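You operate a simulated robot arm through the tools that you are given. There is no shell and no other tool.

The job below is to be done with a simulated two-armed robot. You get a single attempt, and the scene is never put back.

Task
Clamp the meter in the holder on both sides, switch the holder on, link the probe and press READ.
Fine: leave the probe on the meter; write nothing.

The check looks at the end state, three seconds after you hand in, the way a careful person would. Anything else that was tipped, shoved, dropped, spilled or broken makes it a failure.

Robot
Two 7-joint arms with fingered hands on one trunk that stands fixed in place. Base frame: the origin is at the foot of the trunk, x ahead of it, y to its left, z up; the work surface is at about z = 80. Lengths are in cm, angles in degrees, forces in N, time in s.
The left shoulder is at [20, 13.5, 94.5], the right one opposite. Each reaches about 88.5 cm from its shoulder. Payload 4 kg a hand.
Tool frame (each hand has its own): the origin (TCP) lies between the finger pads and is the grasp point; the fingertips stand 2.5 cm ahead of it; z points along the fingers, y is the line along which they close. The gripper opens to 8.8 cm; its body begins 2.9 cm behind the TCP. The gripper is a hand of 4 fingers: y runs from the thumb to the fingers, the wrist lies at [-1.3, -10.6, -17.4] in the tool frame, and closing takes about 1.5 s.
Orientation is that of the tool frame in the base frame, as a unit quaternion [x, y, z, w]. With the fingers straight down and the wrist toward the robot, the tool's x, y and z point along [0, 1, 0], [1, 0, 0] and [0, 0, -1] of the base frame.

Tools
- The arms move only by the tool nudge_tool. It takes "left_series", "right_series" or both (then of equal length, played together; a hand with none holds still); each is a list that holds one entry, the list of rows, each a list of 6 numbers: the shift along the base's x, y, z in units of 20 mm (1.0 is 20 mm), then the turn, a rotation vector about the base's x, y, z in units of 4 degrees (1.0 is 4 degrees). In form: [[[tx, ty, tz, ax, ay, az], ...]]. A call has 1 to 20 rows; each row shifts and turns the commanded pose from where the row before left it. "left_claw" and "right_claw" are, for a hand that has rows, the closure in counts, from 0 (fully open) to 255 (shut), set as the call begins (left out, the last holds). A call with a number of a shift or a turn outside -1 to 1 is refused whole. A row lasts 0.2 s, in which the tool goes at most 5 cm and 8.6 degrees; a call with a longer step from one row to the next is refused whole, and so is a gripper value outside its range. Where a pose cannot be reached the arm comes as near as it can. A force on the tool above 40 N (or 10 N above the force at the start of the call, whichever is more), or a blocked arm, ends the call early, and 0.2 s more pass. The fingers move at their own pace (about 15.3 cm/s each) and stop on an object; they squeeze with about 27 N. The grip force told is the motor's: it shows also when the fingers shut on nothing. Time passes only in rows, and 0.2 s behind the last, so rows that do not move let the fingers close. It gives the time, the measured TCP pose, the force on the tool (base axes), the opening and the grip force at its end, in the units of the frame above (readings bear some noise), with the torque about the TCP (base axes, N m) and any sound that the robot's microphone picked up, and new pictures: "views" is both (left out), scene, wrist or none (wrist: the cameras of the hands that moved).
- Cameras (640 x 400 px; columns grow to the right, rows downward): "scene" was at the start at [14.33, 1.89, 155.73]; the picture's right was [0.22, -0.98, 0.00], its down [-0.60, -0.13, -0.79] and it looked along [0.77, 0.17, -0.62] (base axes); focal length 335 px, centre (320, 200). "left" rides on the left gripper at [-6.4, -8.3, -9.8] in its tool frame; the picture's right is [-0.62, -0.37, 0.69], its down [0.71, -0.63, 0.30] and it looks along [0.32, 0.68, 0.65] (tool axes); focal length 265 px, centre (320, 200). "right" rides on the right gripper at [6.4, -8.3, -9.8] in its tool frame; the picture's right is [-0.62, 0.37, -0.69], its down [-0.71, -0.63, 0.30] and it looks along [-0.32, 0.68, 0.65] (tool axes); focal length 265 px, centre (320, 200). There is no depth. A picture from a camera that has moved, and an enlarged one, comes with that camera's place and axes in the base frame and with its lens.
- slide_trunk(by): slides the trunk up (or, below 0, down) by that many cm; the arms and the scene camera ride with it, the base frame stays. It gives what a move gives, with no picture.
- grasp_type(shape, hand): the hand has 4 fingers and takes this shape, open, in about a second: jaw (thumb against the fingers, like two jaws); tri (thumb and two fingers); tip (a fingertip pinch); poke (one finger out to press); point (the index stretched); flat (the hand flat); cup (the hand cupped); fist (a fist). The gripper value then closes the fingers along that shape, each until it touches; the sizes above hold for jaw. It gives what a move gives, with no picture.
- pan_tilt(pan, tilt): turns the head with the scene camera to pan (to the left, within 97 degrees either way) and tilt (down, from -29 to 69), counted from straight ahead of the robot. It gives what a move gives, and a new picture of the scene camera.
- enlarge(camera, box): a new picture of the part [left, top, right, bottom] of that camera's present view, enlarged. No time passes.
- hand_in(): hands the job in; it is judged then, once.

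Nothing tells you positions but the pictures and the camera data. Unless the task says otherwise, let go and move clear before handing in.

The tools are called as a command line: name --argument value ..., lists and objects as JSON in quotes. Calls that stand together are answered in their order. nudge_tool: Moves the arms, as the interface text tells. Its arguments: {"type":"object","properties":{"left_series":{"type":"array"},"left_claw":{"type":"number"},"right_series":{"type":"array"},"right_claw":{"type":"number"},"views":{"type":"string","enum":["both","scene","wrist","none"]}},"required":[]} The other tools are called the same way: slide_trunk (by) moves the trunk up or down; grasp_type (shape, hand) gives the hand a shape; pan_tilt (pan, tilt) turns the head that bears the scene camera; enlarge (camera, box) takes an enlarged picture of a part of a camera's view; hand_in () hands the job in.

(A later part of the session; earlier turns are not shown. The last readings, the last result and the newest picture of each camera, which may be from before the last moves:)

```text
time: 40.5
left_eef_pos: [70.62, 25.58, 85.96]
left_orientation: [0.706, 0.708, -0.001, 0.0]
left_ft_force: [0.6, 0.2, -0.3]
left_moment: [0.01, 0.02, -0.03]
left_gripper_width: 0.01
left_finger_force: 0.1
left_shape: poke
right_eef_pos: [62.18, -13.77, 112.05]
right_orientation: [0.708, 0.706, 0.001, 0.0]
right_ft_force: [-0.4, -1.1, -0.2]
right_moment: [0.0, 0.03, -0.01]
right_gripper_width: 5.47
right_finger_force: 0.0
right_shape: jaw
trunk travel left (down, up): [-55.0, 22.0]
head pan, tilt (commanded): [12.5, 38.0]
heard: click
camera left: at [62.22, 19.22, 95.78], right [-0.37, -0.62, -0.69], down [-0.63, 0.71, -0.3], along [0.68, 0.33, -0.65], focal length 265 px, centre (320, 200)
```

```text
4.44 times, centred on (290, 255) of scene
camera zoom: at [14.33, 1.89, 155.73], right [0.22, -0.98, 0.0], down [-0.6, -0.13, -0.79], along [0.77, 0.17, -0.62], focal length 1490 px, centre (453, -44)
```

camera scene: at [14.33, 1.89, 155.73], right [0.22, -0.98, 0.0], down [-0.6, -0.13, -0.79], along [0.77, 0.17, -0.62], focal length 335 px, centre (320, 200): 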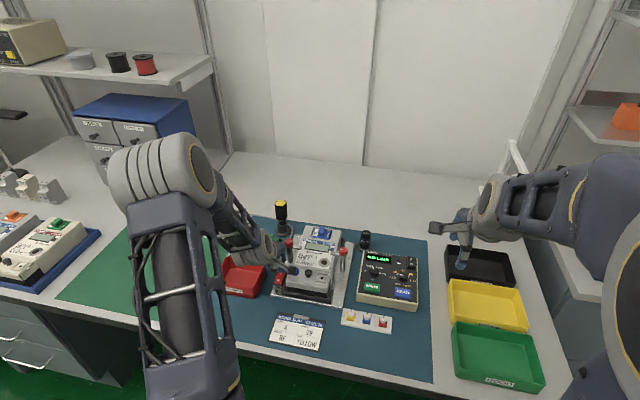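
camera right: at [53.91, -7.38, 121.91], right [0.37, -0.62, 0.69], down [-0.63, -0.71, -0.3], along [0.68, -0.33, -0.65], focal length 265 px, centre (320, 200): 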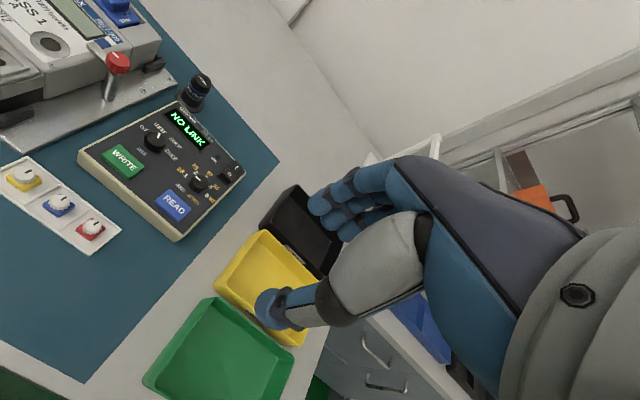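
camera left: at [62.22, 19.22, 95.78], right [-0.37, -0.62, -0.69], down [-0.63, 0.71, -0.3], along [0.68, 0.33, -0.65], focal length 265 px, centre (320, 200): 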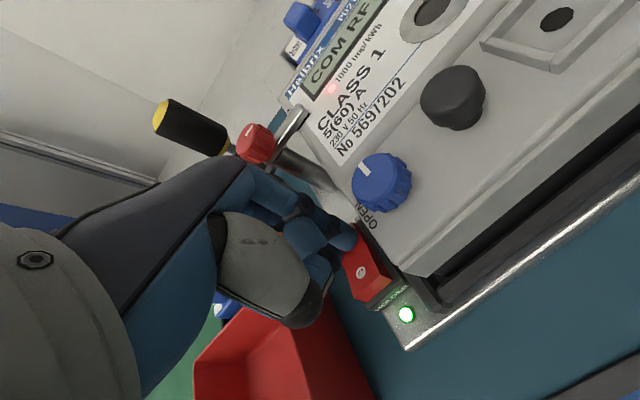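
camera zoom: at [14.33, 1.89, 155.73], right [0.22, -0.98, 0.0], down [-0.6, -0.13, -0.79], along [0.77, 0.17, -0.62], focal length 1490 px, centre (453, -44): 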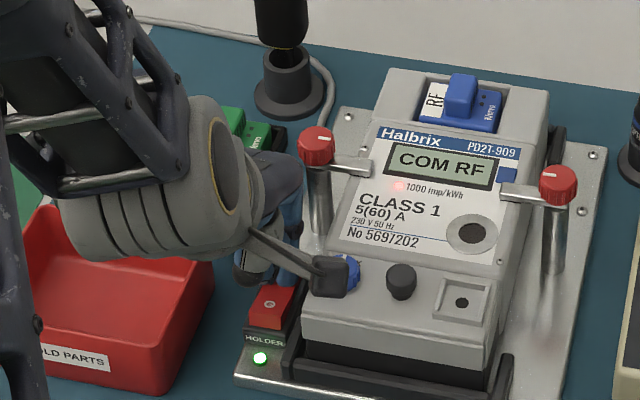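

The click was heard, the holder LED is green and the meter LCD reads "COM RF". Next I'll retract the left hand up and away and bring the right hand above the optical probe at about (88, 4.2).

nudge_tool --left_series '[[[0, 0, 0.7, 0, 0, 0], [0, 0, 1, 0, 0, 0], [0, 0, 1, 0, 0, 0], [0, 0, 1, 0, 0, 0], [0, 0, 1, 0, 0, 0], [0, 0, 1, 0, 0, 0], [0, 0, 1, 0, 0, 0], [0, 0, 1, 0, 0, 0], [-0.7, 0.4, 0.5, 0, 0, 0], [-0.7, 0.4, 0.5, 0, 0, 0], [-0.7, 0.4, 0.5, 0, 0, 0], [-0.7, 0.4, 0.5, 0, 0, 0], [-0.7, 0.4, 0.5, 0, 0, 0], [-0.7, 0.4, 0.5, 0, 0, 0], [-0.7, 0.4, 0.5, 0, 0, 0], [-0.7, 0.4, 0.5, 0, 0, 0]]]' --right_series '[[[0.808, 0.5625, -0.375, 0, 0, 0.9375], [0.808, 0.5625, -0.375, 0, 0, 0.9375], [0.808, 0.5625, -0.375, 0, 0, 0.9375], [0.808, 0.5625, -0.375, 0, 0, 0.9375], [0.808, 0.5625, -0.375, 0, 0, 0.9375], [0.808, 0.5625, -0.375, 0, 0, 0.9375], [0.808, 0.5625, -0.375, 0, 0, 0.9375], [0.808, 0.5625, -0.375, 0, 0, 0.9375], [0.808, 0.5625, -0.375, 0, 0, 0.9375], [0.808, 0.5625, -0.375, 0, 0, 0.9375], [0.808, 0.5625, -0.375, 0, 0, 0.9375], [0.808, 0.5625, -0.375, 0, 0, 0.9375], [0.808, 0.5625, -0.375, 0, 0, 0.9375], [0.808, 0.5625, -0.375, 0, 0, 0.9375], [0.808, 0.5625, -0.375, 0, 0, 0.9375], [0.808, 0.5625, -0.375, 0, 0, 0.9375]]]' --right_claw 80 --views "both"

enlarge --camera "right" --box '[150, 150, 400, 350]'

enlarge --camera "scene" --box '[270, 200, 420, 310]'

```text
time: 43.9
left_eef_pos: [59.39, 32.22, 109.22]
left_orientation: [0.706, 0.708, 0.0, 0.0]
left_ft_force: [-0.6, 0.2, -0.8]
left_moment: [0.0, -0.02, -0.01]
left_gripper_width: 0.0
left_finger_force: 0.1
left_shape: poke
right_eef_pos: [88.13, 4.13, 100.05]
right_orientation: [0.26, 0.966, -0.001, 0.0]
right_ft_force: [0.1, -0.4, 0.9]
right_moment: [0.0, 0.03, 0.01]
right_gripper_width: 6.0
right_finger_force: 0.1
right_shape: jaw
trunk travel left (down, up): [-55.0, 22.0]
head pan, tilt (commanded): [12.5, 38.0]
camera scene: at [14.32, 1.87, 155.73], right [0.22, -0.98, 0.0], down [-0.6, -0.13, -0.79], along [0.77, 0.17, -0.62], focal length 335 px, centre (320, 200)
camera right: at [78.41, 0.04, 109.94], right [0.72, 0.01, 0.69], down [0.3, -0.9, -0.3], along [0.62, 0.43, -0.65], focal length 265 px, centre (320, 200)
camera left: at [51.01, 25.67, 119.07], right [-0.37, -0.62, -0.69], down [-0.63, 0.71, -0.3], along [0.68, 0.33, -0.65], focal length 265 px, centre (320, 200)
```

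scene: 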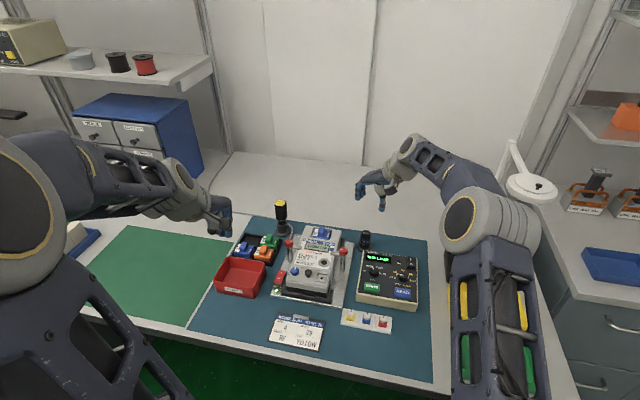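
right: 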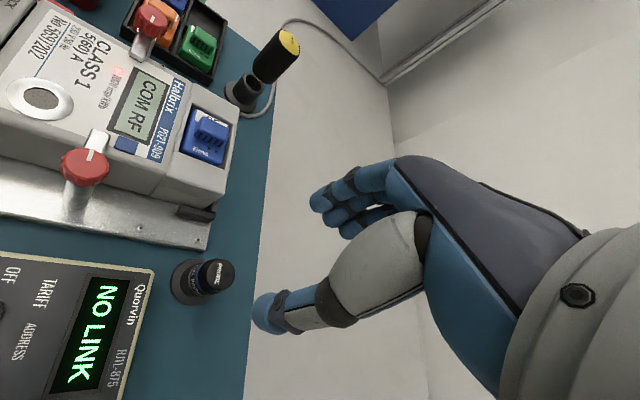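
left: 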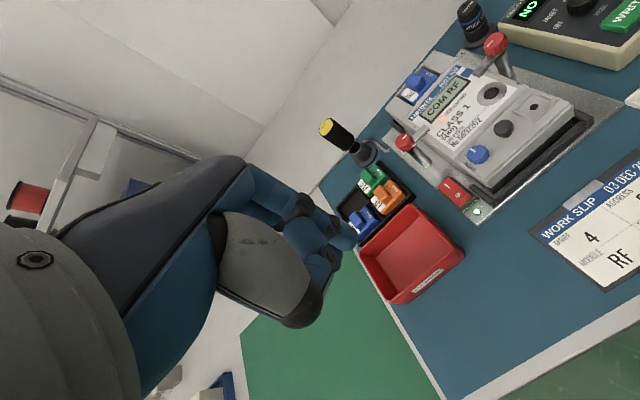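

```text
2.00 times, centred on (275, 250) of right
camera zoom: at [78.41, 0.04, 109.94], right [0.72, 0.01, 0.69], down [0.3, -0.9, -0.3], along [0.62, 0.43, -0.65], focal length 531 px, centre (410, 100)
```

zoom: 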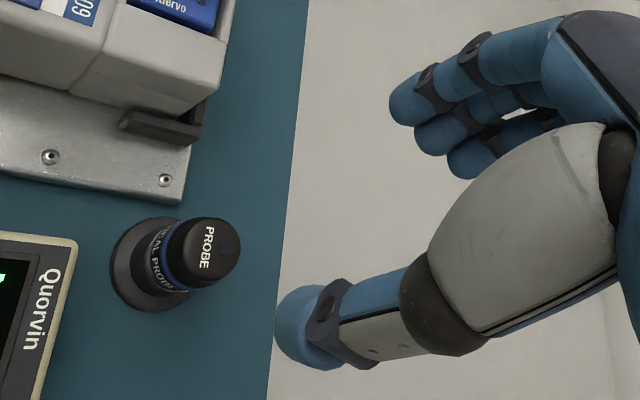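

```text
3.64 times, centred on (345, 255) of scene
camera zoom: at [14.32, 1.87, 155.73], right [0.22, -0.98, 0.0], down [-0.6, -0.13, -0.79], along [0.77, 0.17, -0.62], focal length 1219 px, centre (229, 0)
```

zoom: 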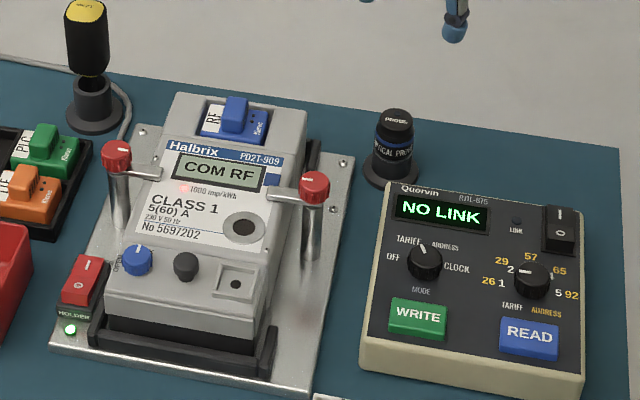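

The probe is centred at about (88.3, 4.1) with its top at z ≈ 86.6. I'll lower to just above it and check alignment.

nudge_tool --right_series '[[[0.08, -0.01, -0.8, 0, 0, 0], [0, 0, -0.8, 0, 0, 0], [0, 0, -0.8, 0, 0, 0], [0, 0, -0.8, 0, 0, 0], [0, 0, -0.8, 0, 0, 0], [0, 0, -0.4, 0, 0, 0], [0, 0, 0, 0, 0, 0]]]' --right_claw 80 --views "both"

enlarge --camera "right" --box '[200, 170, 380, 340]'

enlarge --camera "scene" --box '[330, 190, 400, 260]'

```text
time: 45.5
left_eef_pos: [59.33, 32.15, 109.26]
left_orientation: [0.706, 0.709, 0.001, 0.001]
left_ft_force: [-0.2, -0.4, 0.4]
left_moment: [-0.01, -0.01, -0.02]
left_gripper_width: 0.03
left_finger_force: 0.0
left_shape: poke
right_eef_pos: [88.22, 4.15, 91.19]
right_orientation: [0.261, 0.965, 0.001, 0.001]
right_ft_force: [-0.1, 0.4, 0.2]
right_moment: [0.01, -0.02, 0.01]
right_gripper_width: 5.97
right_finger_force: 0.0
right_shape: jaw
trunk travel left (down, up): [-55.0, 22.0]
head pan, tilt (commanded): [12.5, 38.0]
camera scene: at [14.33, 1.89, 155.73], right [0.22, -0.98, 0.0], down [-0.6, -0.13, -0.79], along [0.77, 0.17, -0.62], focal length 335 px, centre (320, 200)
camera right: at [78.56, 0.03, 101.05], right [0.72, 0.01, 0.69], down [0.3, -0.9, -0.3], along [0.62, 0.43, -0.65], focal length 265 px, centre (320, 200)
```

scene: 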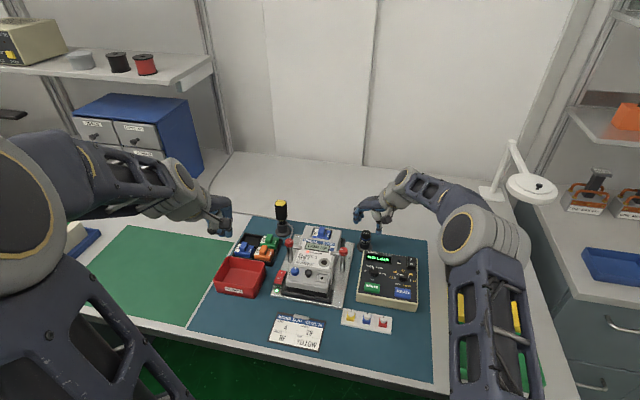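
right: 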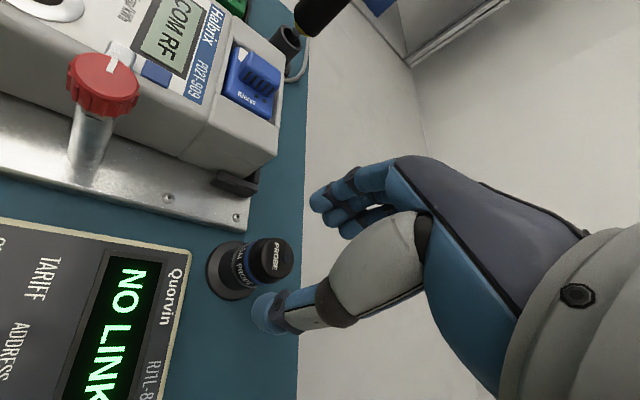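

```text
2.35 times, centred on (290, 255) of right
camera zoom: at [78.56, 0.03, 101.05], right [0.72, 0.01, 0.69], down [0.3, -0.9, -0.3], along [0.62, 0.43, -0.65], focal length 624 px, centre (391, 71)
```

zoom: 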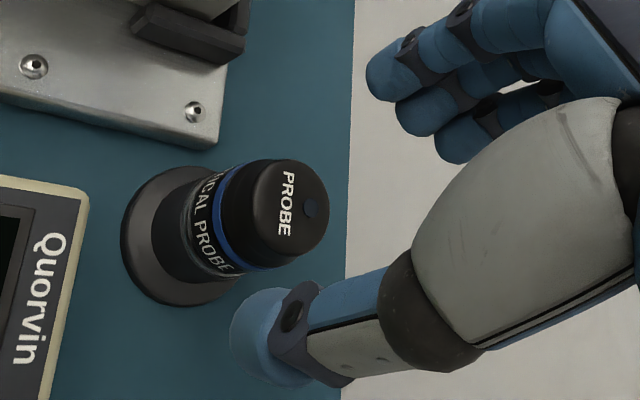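

```text
5.71 times, centred on (365, 225) of scene
camera zoom: at [14.33, 1.89, 155.73], right [0.22, -0.98, 0.0], down [-0.6, -0.13, -0.79], along [0.77, 0.17, -0.62], focal length 1916 px, centre (63, 57)
```

zoom: 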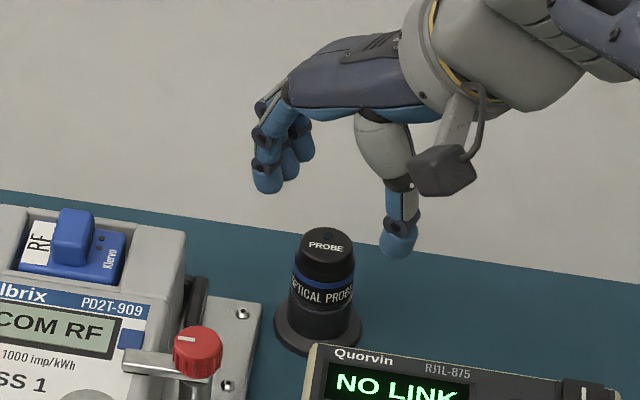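

Aligned to within a couple of millimetres. I'll make a small correction, descend around the probe, then close.

nudge_tool --right_series '[[[0.08, -0.04, -0.5, 0, 0, 0], [0, 0, -0.5, 0, 0, 0], [0, 0, -0.5, 0, 0, 0], [0, 0, -0.5, 0, 0, 0], [0, 0, -0.4, 0, 0, 0], [0, 0, 0, 0, 0, 0]]]' --right_claw 80 --views "both"

enlarge --camera "right" --box '[200, 170, 380, 340]'

enlarge --camera "scene" --box '[330, 190, 400, 260]'

```text
time: 46.9
left_eef_pos: [59.39, 32.17, 109.33]
left_orientation: [0.706, 0.708, 0.001, 0.001]
left_ft_force: [0.2, -0.3, -1.0]
left_moment: [0.02, -0.01, 0.01]
left_gripper_width: 0.01
left_finger_force: 0.1
left_shape: poke
right_eef_pos: [88.38, 3.95, 86.45]
right_orientation: [0.26, 0.966, 0.001, 0.0]
right_ft_force: [0.3, -0.3, 0.4]
right_moment: [0.01, -0.04, 0.01]
right_gripper_width: 5.99
right_finger_force: 0.0
right_shape: jaw
trunk travel left (down, up): [-55.0, 22.0]
head pan, tilt (commanded): [12.5, 38.0]
camera scene: at [14.33, 1.89, 155.73], right [0.22, -0.98, 0.0], down [-0.6, -0.13, -0.79], along [0.77, 0.17, -0.62], focal length 335 px, centre (320, 200)
camera right: at [78.7, -0.07, 96.29], right [0.72, 0.01, 0.69], down [0.3, -0.9, -0.3], along [0.62, 0.43, -0.65], focal length 265 px, centre (320, 200)
```

scene: 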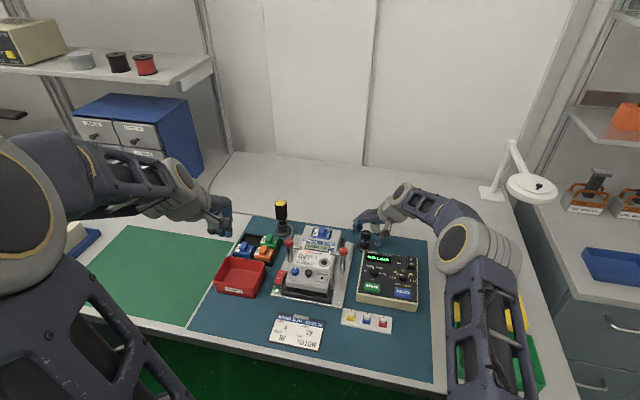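
right: 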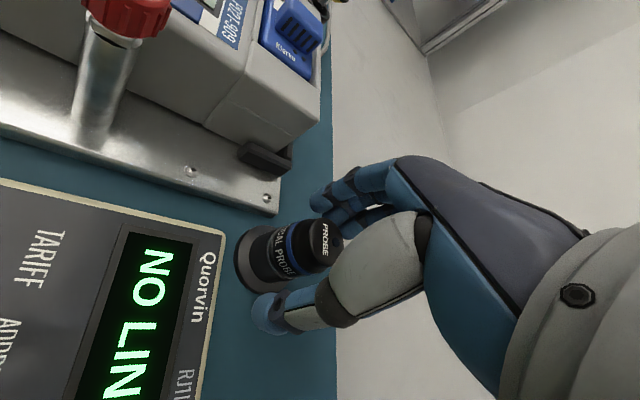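

```text
2.35 times, centred on (290, 255) of right
camera zoom: at [78.7, -0.07, 96.29], right [0.72, 0.01, 0.69], down [0.3, -0.9, -0.3], along [0.62, 0.43, -0.65], focal length 624 px, centre (391, 71)
```

zoom: 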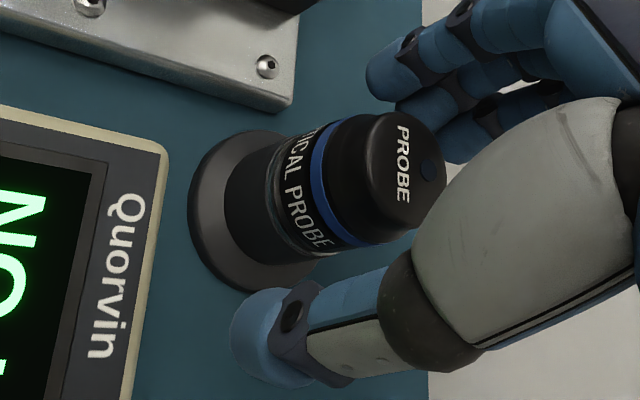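

```text
5.71 times, centred on (365, 225) of scene
camera zoom: at [14.33, 1.89, 155.73], right [0.22, -0.98, 0.0], down [-0.6, -0.13, -0.79], along [0.77, 0.17, -0.62], focal length 1916 px, centre (63, 57)
```

zoom: 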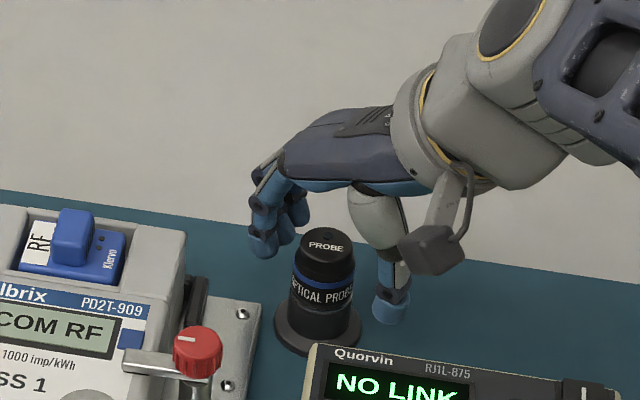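

The probe stands between thumb and fingers, and its socket top is at about z 83.5. I'll rise 3 mm so only the probe body is gripped, then close.

nudge_tool --right_series '[[[0, 0.05, 0.15, 0, 0, 0], [0, 0, 0, 0, 0, 0]]]' --right_claw 80 --views "none"

nudge_tool --right_series '[[[0, 0, 0, 0, 0, 0], [0, 0, 0, 0, 0, 0], [0, 0, 0, 0, 0, 0], [0, 0, 0, 0, 0, 0], [0, 0, 0, 0, 0, 0], [0, 0, 0, 0, 0, 0], [0, 0, 0, 0, 0, 0]]]' --right_claw 230 --views "both"

enlarge --camera "right" --box '[200, 170, 380, 340]'

enlarge --camera "scene" --box '[330, 190, 400, 260]'

```text
time: 47.5
left_eef_pos: [59.38, 32.08, 109.25]
left_orientation: [0.705, 0.709, 0.0, 0.002]
left_ft_force: [-0.4, -0.6, -0.5]
left_moment: [0.01, -0.01, 0.0]
left_gripper_width: 0.01
left_finger_force: 0.0
left_shape: poke
right_eef_pos: [88.46, 4.04, 86.72]
right_orientation: [0.26, 0.966, 0.0, 0.0]
right_ft_force: [0.2, 0.6, 0.3]
right_moment: [0.0, -0.01, -0.02]
right_gripper_width: 5.99
right_finger_force: 0.0
right_shape: jaw
trunk travel left (down, up): [-55.0, 22.0]
head pan, tilt (commanded): [12.5, 38.0]
```

```text
time: 49.1
left_eef_pos: [59.56, 32.09, 109.08]
left_orientation: [0.706, 0.709, 0.0, 0.001]
left_ft_force: [0.7, 0.5, 1.0]
left_moment: [0.02, -0.02, 0.01]
left_gripper_width: 0.0
left_finger_force: 0.1
left_shape: poke
right_eef_pos: [88.32, 4.04, 86.67]
right_orientation: [0.261, 0.965, 0.0, 0.0]
right_ft_force: [-0.9, -0.6, 0.4]
right_moment: [-0.02, 0.02, -0.01]
right_gripper_width: 2.0
right_finger_force: 22.1
right_shape: jaw
trunk travel left (down, up): [-55.0, 22.0]
head pan, tilt (commanded): [12.5, 38.0]
camera scene: at [14.33, 1.89, 155.73], right [0.22, -0.98, 0.0], down [-0.6, -0.13, -0.79], along [0.77, 0.17, -0.62], focal length 335 px, centre (320, 200)
camera right: at [78.71, 0.02, 96.6], right [0.72, 0.01, 0.69], down [0.3, -0.9, -0.3], along [0.62, 0.43, -0.65], focal length 265 px, centre (320, 200)
```

scene: 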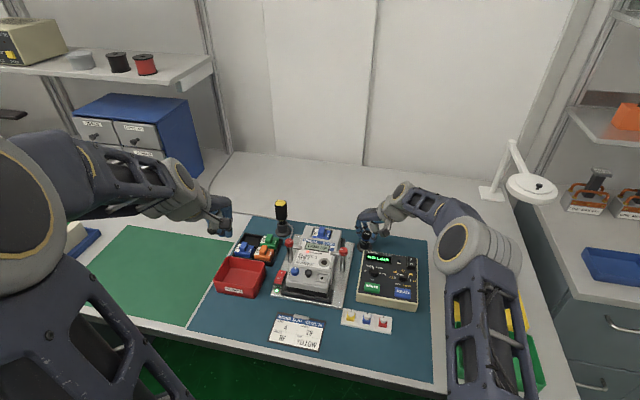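
right: 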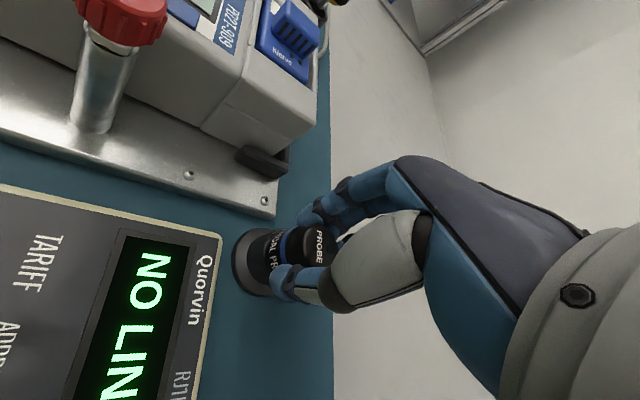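

```text
2.35 times, centred on (290, 255) of right
camera zoom: at [78.71, 0.02, 96.6], right [0.72, 0.01, 0.69], down [0.3, -0.9, -0.3], along [0.62, 0.43, -0.65], focal length 624 px, centre (391, 71)
```

zoom: 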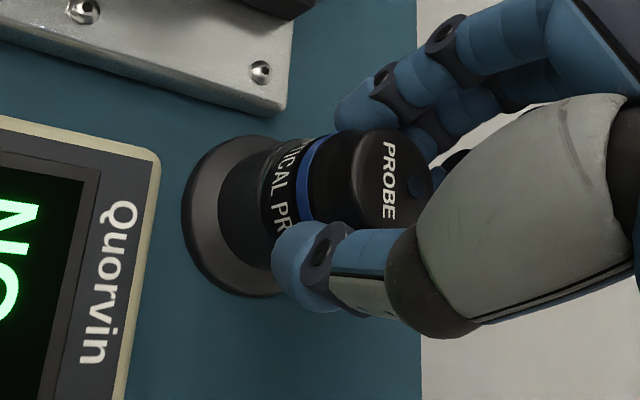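

```text
5.71 times, centred on (365, 225) of scene
camera zoom: at [14.33, 1.89, 155.73], right [0.22, -0.98, 0.0], down [-0.6, -0.13, -0.79], along [0.77, 0.17, -0.62], focal length 1916 px, centre (63, 57)
```

zoom: 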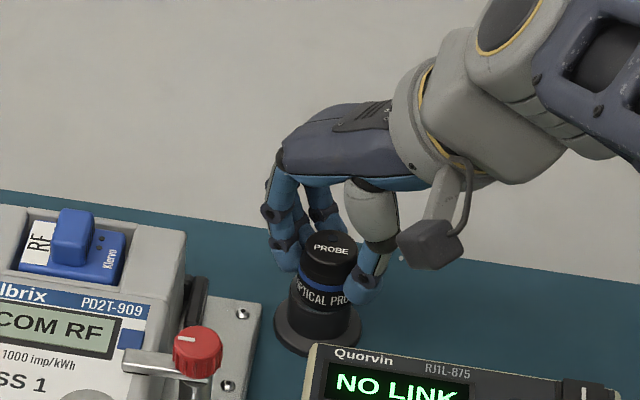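

The probe is gripped around the blue ring. I'll lift it slowly straight up out of its socket.

nudge_tool --right_series '[[[0, 0, 0, 0, 0, 0], [0, 0, 0.2, 0, 0, 0], [0, 0, 0.3, 0, 0, 0], [0, 0, 0.4, 0, 0, 0], [0, 0, 0.5, 0, 0, 0], [0, 0, 0.6, 0, 0, 0], [0, 0, 0.7, 0, 0, 0], [0, 0, 0.7, 0, 0, 0], [0, 0, 0.7, 0, 0, 0], [0, 0, 0.7, 0, 0, 0], [0, 0, 0.4, 0, 0, 0], [0, 0, 0, 0, 0, 0]]]' --right_claw 235 --views "both"

enlarge --camera "right" --box '[200, 170, 380, 340]'

enlarge --camera "scene" --box '[330, 170, 420, 260]'

```text
time: 51.7
left_eef_pos: [59.4, 32.11, 109.13]
left_orientation: [0.706, 0.708, 0.0, 0.001]
left_ft_force: [0.1, 0.3, -0.3]
left_moment: [0.04, -0.03, 0.01]
left_gripper_width: 0.01
left_finger_force: 0.0
left_shape: poke
right_eef_pos: [88.49, 4.13, 97.15]
right_orientation: [0.261, 0.965, -0.001, -0.001]
right_ft_force: [-1.0, 0.7, -0.6]
right_moment: [0.01, -0.02, 0.03]
right_gripper_width: 2.03
right_finger_force: 22.5
right_shape: jaw
trunk travel left (down, up): [-55.0, 22.0]
head pan, tilt (commanded): [12.5, 38.0]
camera scene: at [14.33, 1.89, 155.73], right [0.22, -0.98, 0.0], down [-0.6, -0.13, -0.79], along [0.77, 0.17, -0.62], focal length 335 px, centre (320, 200)
camera right: at [78.78, 0.08, 107.05], right [0.72, 0.01, 0.69], down [0.3, -0.9, -0.3], along [0.62, 0.43, -0.65], focal length 265 px, centre (320, 200)
```

scene: 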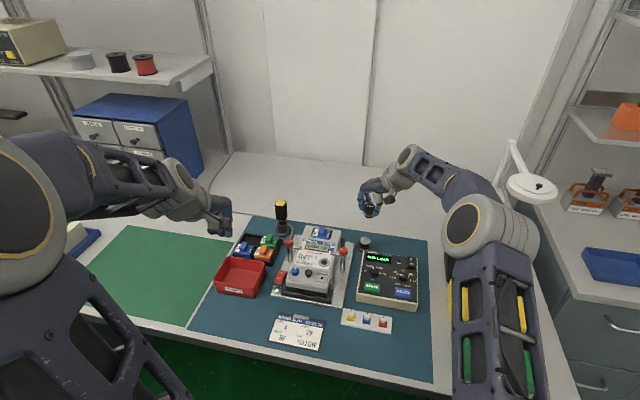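
right: 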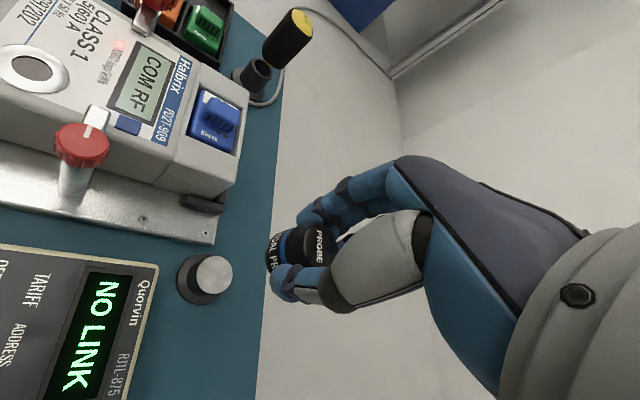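

```text
2.35 times, centred on (290, 255) of right
camera zoom: at [78.78, 0.08, 107.05], right [0.72, 0.01, 0.69], down [0.3, -0.9, -0.3], along [0.62, 0.43, -0.65], focal length 624 px, centre (391, 71)
```

zoom: 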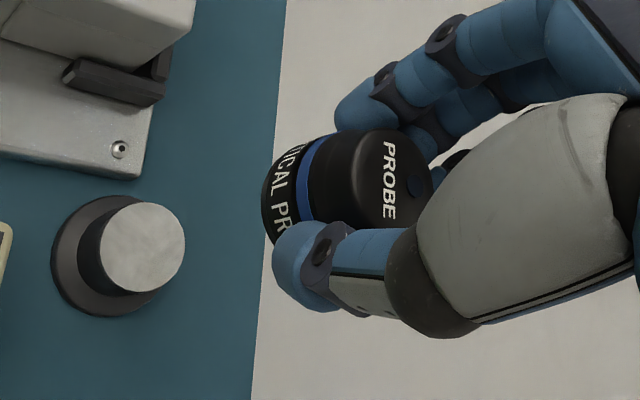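

```text
4.44 times, centred on (375, 215) of scene
camera zoom: at [14.33, 1.89, 155.73], right [0.22, -0.98, 0.0], down [-0.6, -0.13, -0.79], along [0.77, 0.17, -0.62], focal length 1490 px, centre (76, 133)
```

zoom: 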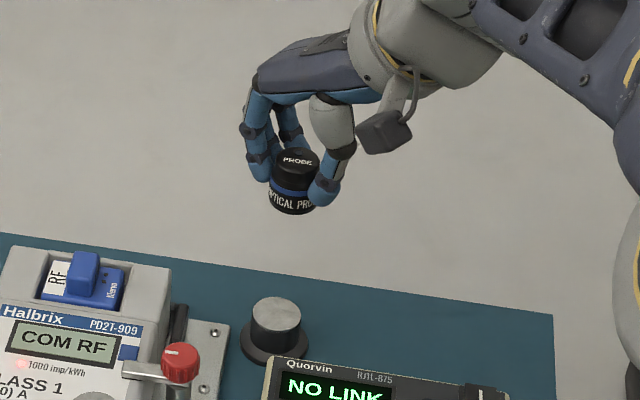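

The probe is out. It's a short magnetic head, about 3.2 cm tall, lifted off a steel stand. I'll carry it over the meter's optical port at about (73.5, 13.9), keeping its orientation.

nudge_tool --right_series '[[[-0.5, 0.3, 0.3, 0, 0, 0], [-0.75, 0.5, 0.3, 0, 0, 0], [-0.8, 0.5, 0.3, 0, 0, 0], [-0.8, 0.5, 0.3, 0, 0, 0], [-0.8, 0.5, 0.3, 0, 0, 0], [-0.8, 0.5, 0, 0, 0, 0], [-0.8, 0.5, 0, 0, 0, 0], [-0.8, 0.5, 0, 0, 0, 0], [-0.75, 0.5, 0, 0, 0, 0], [-0.45, 0.4, 0, 0, 0, 0], [-0.2, 0.2, 0, 0, 0, 0], [0, 0, 0, 0, 0, 0]]]' --right_claw 235 --views "both"

enlarge --camera "right" --box '[150, 130, 390, 340]'

enlarge --camera "scene" --box '[280, 190, 370, 280]'

enlarge --camera "left" --box '[380, 0, 600, 180]'

```text
time: 54.3
left_eef_pos: [59.42, 32.21, 109.31]
left_orientation: [0.705, 0.709, 0.0, 0.0]
left_ft_force: [0.4, 0.2, 1.0]
left_moment: [0.01, 0.02, 0.02]
left_gripper_width: 0.0
left_finger_force: 0.1
left_shape: poke
right_eef_pos: [73.58, 13.95, 100.1]
right_orientation: [0.26, 0.966, 0.0, 0.0]
right_ft_force: [0.3, 0.4, -0.4]
right_moment: [0.0, 0.01, -0.01]
right_gripper_width: 2.03
right_finger_force: 21.7
right_shape: jaw
trunk travel left (down, up): [-55.0, 22.0]
head pan, tilt (commanded): [12.5, 38.0]
camera scene: at [14.33, 1.89, 155.73], right [0.22, -0.98, 0.0], down [-0.6, -0.13, -0.79], along [0.77, 0.17, -0.62], focal length 335 px, centre (320, 200)
camera right: at [63.86, 9.87, 109.98], right [0.72, 0.01, 0.69], down [0.3, -0.9, -0.3], along [0.62, 0.43, -0.65], focal length 265 px, centre (320, 200)
```

scene: 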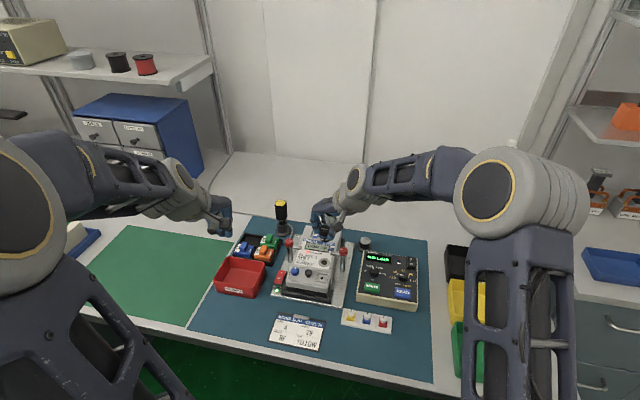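
right: 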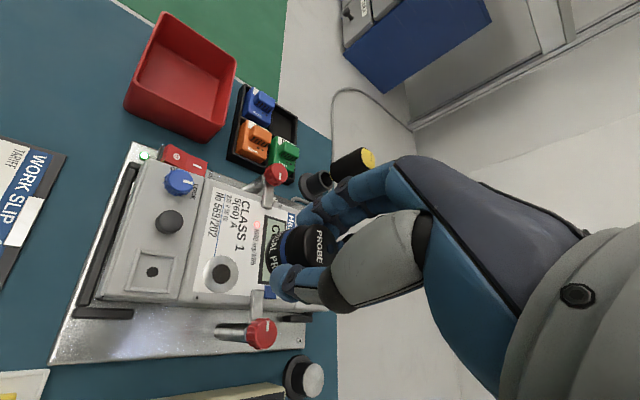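

```text
1.90 times, centred on (270, 235) of right
camera zoom: at [63.86, 9.87, 109.98], right [0.72, 0.01, 0.69], down [0.3, -0.9, -0.3], along [0.62, 0.43, -0.65], focal length 506 px, centre (415, 133)
```

zoom: 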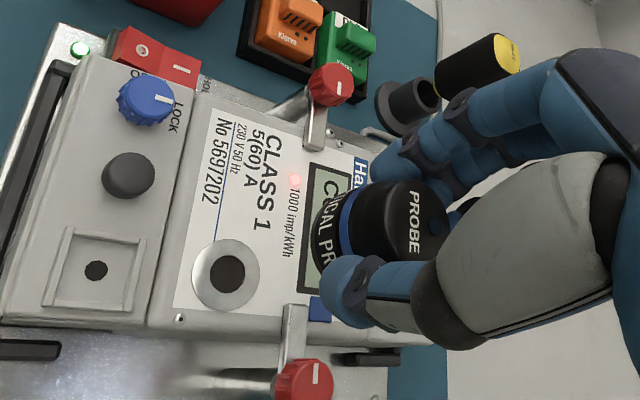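

```text
4.44 times, centred on (325, 235) of scene
camera zoom: at [14.33, 1.89, 155.73], right [0.22, -0.98, 0.0], down [-0.6, -0.13, -0.79], along [0.77, 0.17, -0.62], focal length 1490 px, centre (298, 44)
```

zoom: 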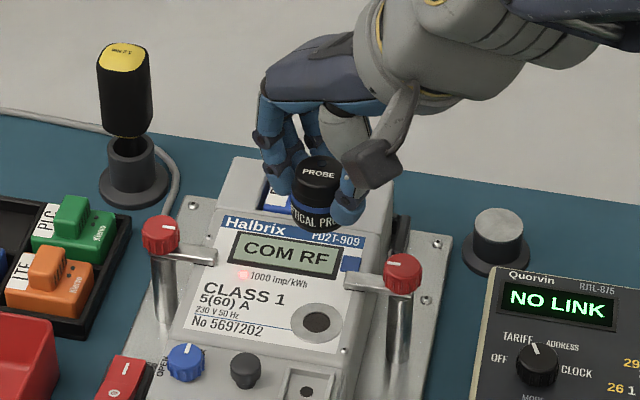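

```text
2.22 times, centred on (490, 90) of left
camera zoom: at [51.03, 25.7, 119.05], right [-0.37, -0.62, -0.69], down [-0.63, 0.71, -0.3], along [0.68, 0.33, -0.65], focal length 590 px, centre (-58, 444)
```

zoom: 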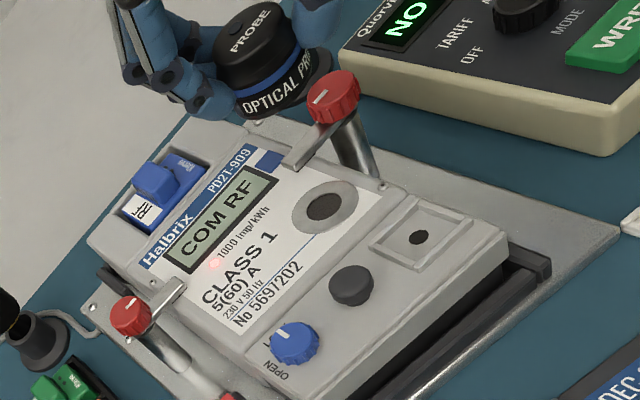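

Probe and port line up within about 2 mm. I'll descend to roughly 1.5 cm above the port and check again.

nudge_tool --right_series '[[[0.05, 0, -0.6, 0, 0, 0], [0, 0, -0.7, 0, 0, 0], [0, 0, -0.7, 0, 0, 0], [0, 0, -0.7, 0, 0, 0], [0, 0, -0.6, 0, 0, 0], [0, 0, -0.4, 0, 0, 0], [0, 0, 0, 0, 0, 0]]]' --right_claw 235 --views "both"

enlarge --camera "right" --box '[180, 150, 380, 320]'

enlarge --camera "scene" --box '[290, 210, 370, 280]'

enlarge --camera "left" --box '[420, 30, 560, 150]'

```text
time: 55.9
left_eef_pos: [59.37, 32.18, 109.11]
left_orientation: [0.706, 0.709, 0.0, 0.0]
left_ft_force: [-0.5, 0.5, 0.4]
left_moment: [-0.04, 0.03, 0.01]
left_gripper_width: 0.0
left_finger_force: 0.0
left_shape: poke
right_eef_pos: [73.7, 13.96, 92.77]
right_orientation: [0.26, 0.966, 0.0, 0.0]
right_ft_force: [-0.9, 0.2, -0.7]
right_moment: [0.0, 0.0, -0.01]
right_gripper_width: 2.04
right_finger_force: 21.9
right_shape: jaw
trunk travel left (down, up): [-55.0, 22.0]
head pan, tilt (commanded): [12.5, 38.0]
camera scene: at [14.33, 1.89, 155.73], right [0.22, -0.98, 0.0], down [-0.6, -0.13, -0.79], along [0.77, 0.17, -0.62], focal length 335 px, centre (320, 200)
camera right: at [63.96, 9.93, 102.66], right [0.72, 0.01, 0.69], down [0.3, -0.9, -0.3], along [0.62, 0.43, -0.65], focal length 265 px, centre (320, 200)
```

scene: 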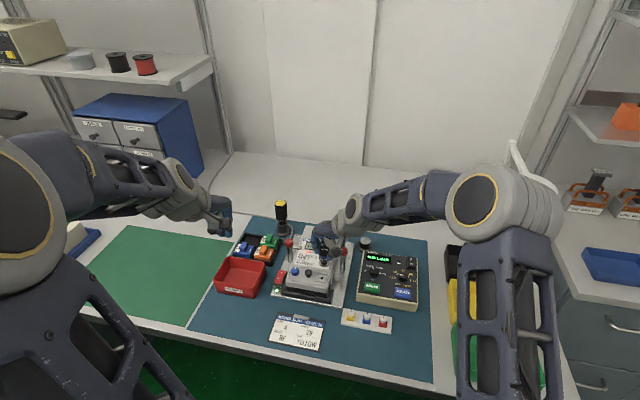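
right: 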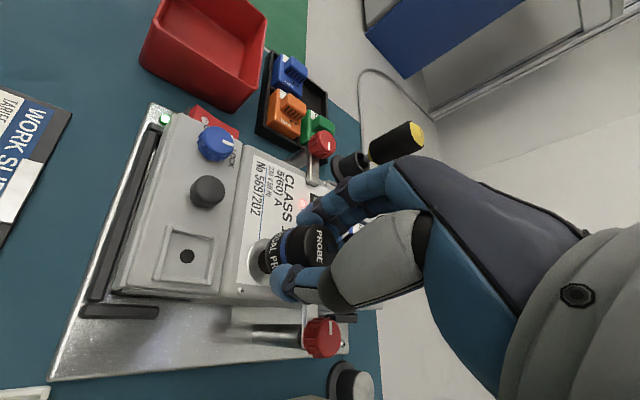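

```text
2.35 times, centred on (280, 235) of right
camera zoom: at [63.96, 9.93, 102.66], right [0.72, 0.01, 0.69], down [0.3, -0.9, -0.3], along [0.62, 0.43, -0.65], focal length 624 px, centre (414, 118)
```

zoom: 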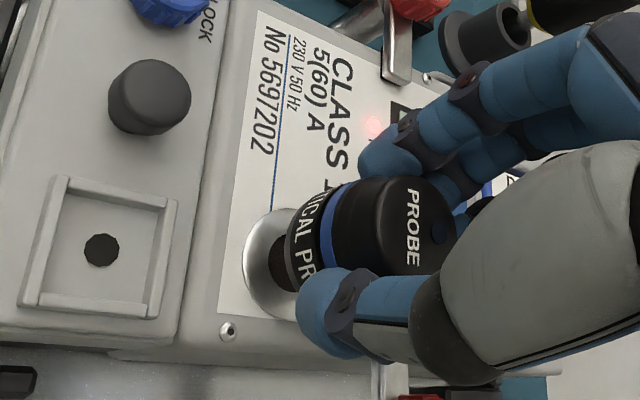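

```text
5.71 times, centred on (330, 245) of scene
camera zoom: at [14.33, 1.89, 155.73], right [0.22, -0.98, 0.0], down [-0.6, -0.13, -0.79], along [0.77, 0.17, -0.62], focal length 1916 px, centre (263, -57)
```

zoom: 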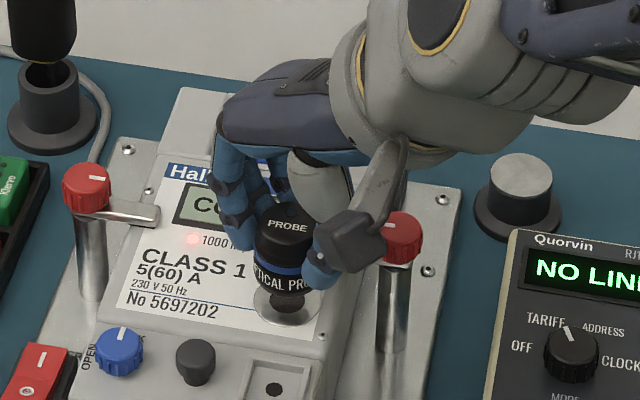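

```text
3.33 times, centred on (490, 90) of left
camera zoom: at [51.03, 25.7, 119.05], right [-0.37, -0.62, -0.69], down [-0.63, 0.71, -0.3], along [0.68, 0.33, -0.65], focal length 885 px, centre (-247, 567)
```

zoom: 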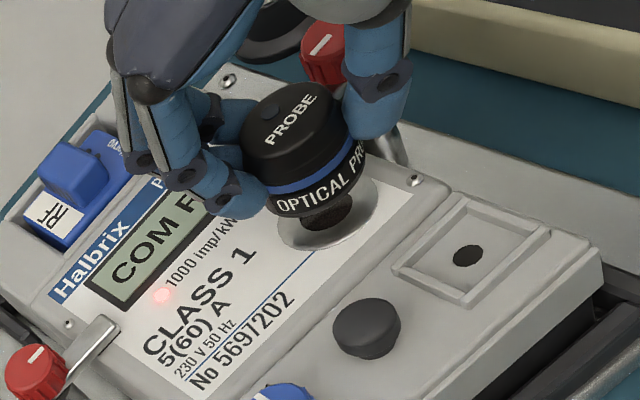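

All three views show the probe centred over the port ring. I'll lower gently until it seats.

nudge_tool --right_series '[[[0, 0, -0.25, 0, 0, 0], [0, 0, -0.25, 0, 0, 0], [0, 0, -0.15, 0, 0, 0], [0, 0, -0.05, 0, 0, 0], [0, 0, 0, 0, 0, 0]]]' --right_claw 235 --views "wrist"

enlarge --camera "right" --box '[180, 150, 380, 320]'

enlarge --camera "scene" --box '[290, 210, 400, 290]'

enlarge --camera "left" --box '[420, 30, 560, 150]'

```text
time: 57.1
left_eef_pos: [59.45, 32.16, 109.12]
left_orientation: [0.706, 0.708, 0.0, 0.0]
left_ft_force: [-0.4, 0.9, -0.2]
left_moment: [0.02, -0.02, 0.02]
left_gripper_width: 0.0
left_finger_force: 0.0
left_shape: poke
right_eef_pos: [73.64, 13.91, 91.4]
right_orientation: [0.26, 0.966, 0.0, 0.0]
right_ft_force: [-0.4, -0.9, -1.5]
right_moment: [0.0, -0.05, 0.05]
right_gripper_width: 2.01
right_finger_force: 21.7
right_shape: jaw
trunk travel left (down, up): [-55.0, 22.0]
head pan, tilt (commanded): [12.5, 38.0]
camera right: at [63.93, 9.88, 101.23], right [0.72, 0.01, 0.69], down [0.3, -0.9, -0.3], along [0.62, 0.43, -0.65], focal length 265 px, centre (320, 200)
```

right: 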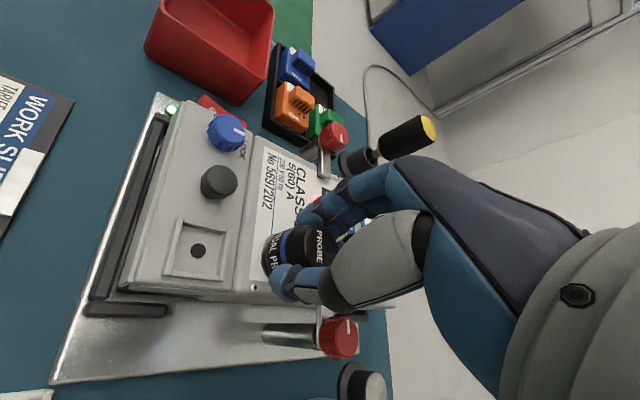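

```text
2.35 times, centred on (280, 235) of right
camera zoom: at [63.93, 9.88, 101.23], right [0.72, 0.01, 0.69], down [0.3, -0.9, -0.3], along [0.62, 0.43, -0.65], focal length 624 px, centre (414, 118)
```

zoom: 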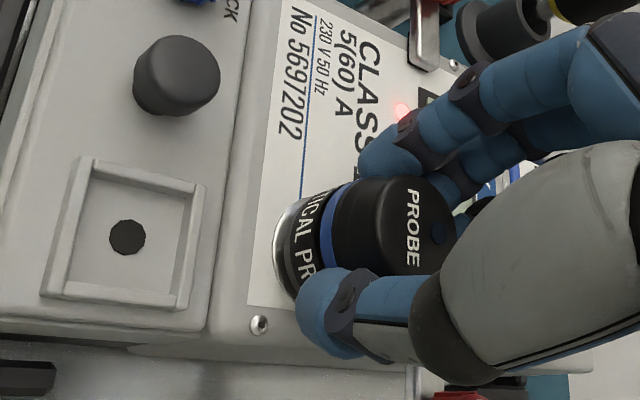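

```text
5.00 times, centred on (345, 250) of scene
camera zoom: at [14.33, 1.89, 155.73], right [0.22, -0.98, 0.0], down [-0.6, -0.13, -0.79], along [0.77, 0.17, -0.62], focal length 1676 px, centre (195, -50)
```

zoom: 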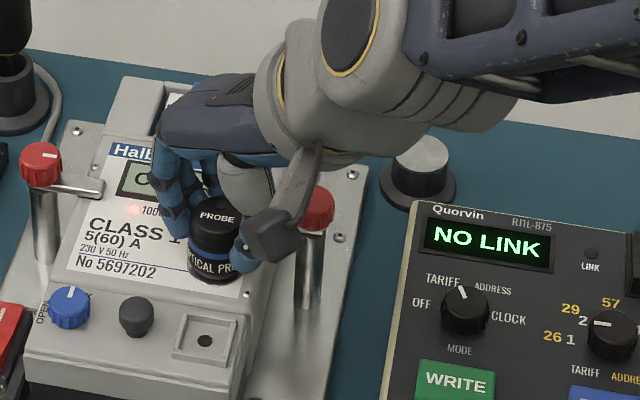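

```text
3.33 times, centred on (490, 90) of left
camera zoom: at [51.03, 25.7, 119.05], right [-0.37, -0.62, -0.69], down [-0.63, 0.71, -0.3], along [0.68, 0.33, -0.65], focal length 885 px, centre (-247, 567)
```

zoom: 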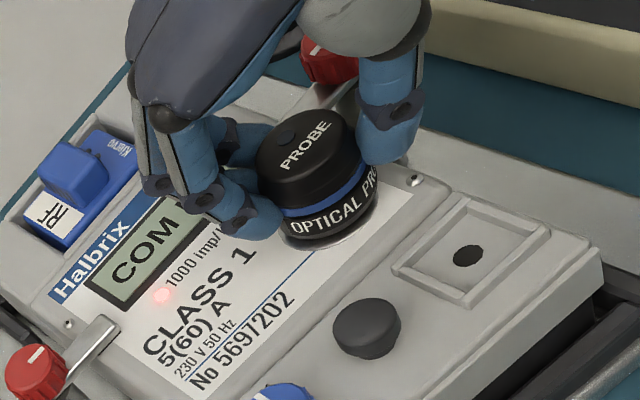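

Only a few millimetres remain. I'll continue in 1–2 mm steps until contact.

nudge_tool --right_series '[[[0, 0, -0.1, 0, 0, 0], [0, 0, -0.1, 0, 0, 0], [0, 0, -0.05, 0, 0, 0], [0, 0, 0, 0, 0, 0]]]' --right_claw 235 --views "wrist"

enlarge --camera "scene" --box '[290, 210, 400, 290]'

enlarge --camera "left" --box '[420, 30, 560, 150]'

```text
time: 58.1
left_eef_pos: [59.47, 32.15, 109.18]
left_orientation: [0.706, 0.708, 0.0, 0.001]
left_ft_force: [0.1, 0.6, -1.1]
left_moment: [-0.02, 0.0, 0.0]
left_gripper_width: 0.01
left_finger_force: 0.0
left_shape: poke
right_eef_pos: [73.68, 13.89, 90.88]
right_orientation: [0.261, 0.965, 0.0, -0.001]
right_ft_force: [0.7, 1.2, 0.1]
right_moment: [0.04, -0.03, 0.01]
right_gripper_width: 2.01
right_finger_force: 21.7
right_shape: jaw
trunk travel left (down, up): [-55.0, 22.0]
head pan, tilt (commanded): [12.5, 38.0]
camera right: at [63.94, 9.91, 100.77], right [0.72, 0.01, 0.69], down [0.3, -0.9, -0.3], along [0.62, 0.43, -0.65], focal length 265 px, centre (320, 200)
```

right: 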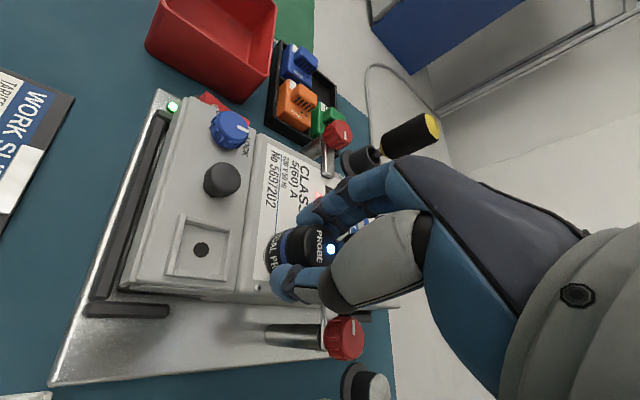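

```text
5.00 times, centred on (345, 250) of scene
camera zoom: at [14.33, 1.89, 155.73], right [0.22, -0.98, 0.0], down [-0.6, -0.13, -0.79], along [0.77, 0.17, -0.62], focal length 1676 px, centre (195, -50)
```

zoom: 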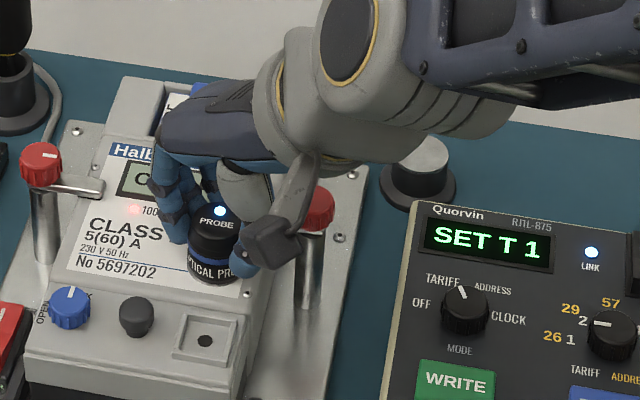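

```text
3.33 times, centred on (490, 90) of left
camera zoom: at [51.03, 25.7, 119.05], right [-0.37, -0.62, -0.69], down [-0.63, 0.71, -0.3], along [0.68, 0.33, -0.65], focal length 885 px, centre (-247, 567)
```

zoom: 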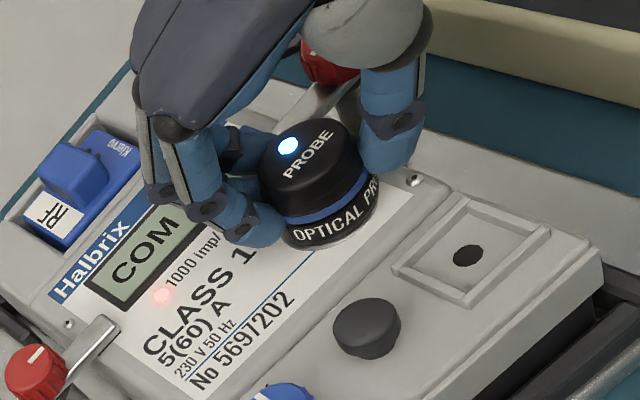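

The link is up: the probe's LED is lit, LINK is lit and the display reads "SET T 1". I'll settle 1–2 mm more to be sure it's seated, watching the force.

nudge_tool --right_series '[[[0, 0, -0.05, 0, 0, 0], [0, 0, 0, 0, 0, 0]]]' --right_claw 235 --views "none"

```text
time: 58.7
left_eef_pos: [59.4, 32.12, 109.15]
left_orientation: [0.706, 0.709, 0.0, 0.0]
left_ft_force: [0.1, 0.0, 0.0]
left_moment: [0.03, -0.01, 0.01]
left_gripper_width: 0.01
left_finger_force: 0.0
left_shape: poke
right_eef_pos: [73.59, 13.9, 90.79]
right_orientation: [0.26, 0.966, 0.001, 0.0]
right_ft_force: [-1.2, -0.6, 5.9]
right_moment: [-0.01, 0.01, -0.02]
right_gripper_width: 2.02
right_finger_force: 22.0
right_shape: jaw
trunk travel left (down, up): [-55.0, 22.0]
head pan, tilt (commanded): [12.5, 38.0]
```

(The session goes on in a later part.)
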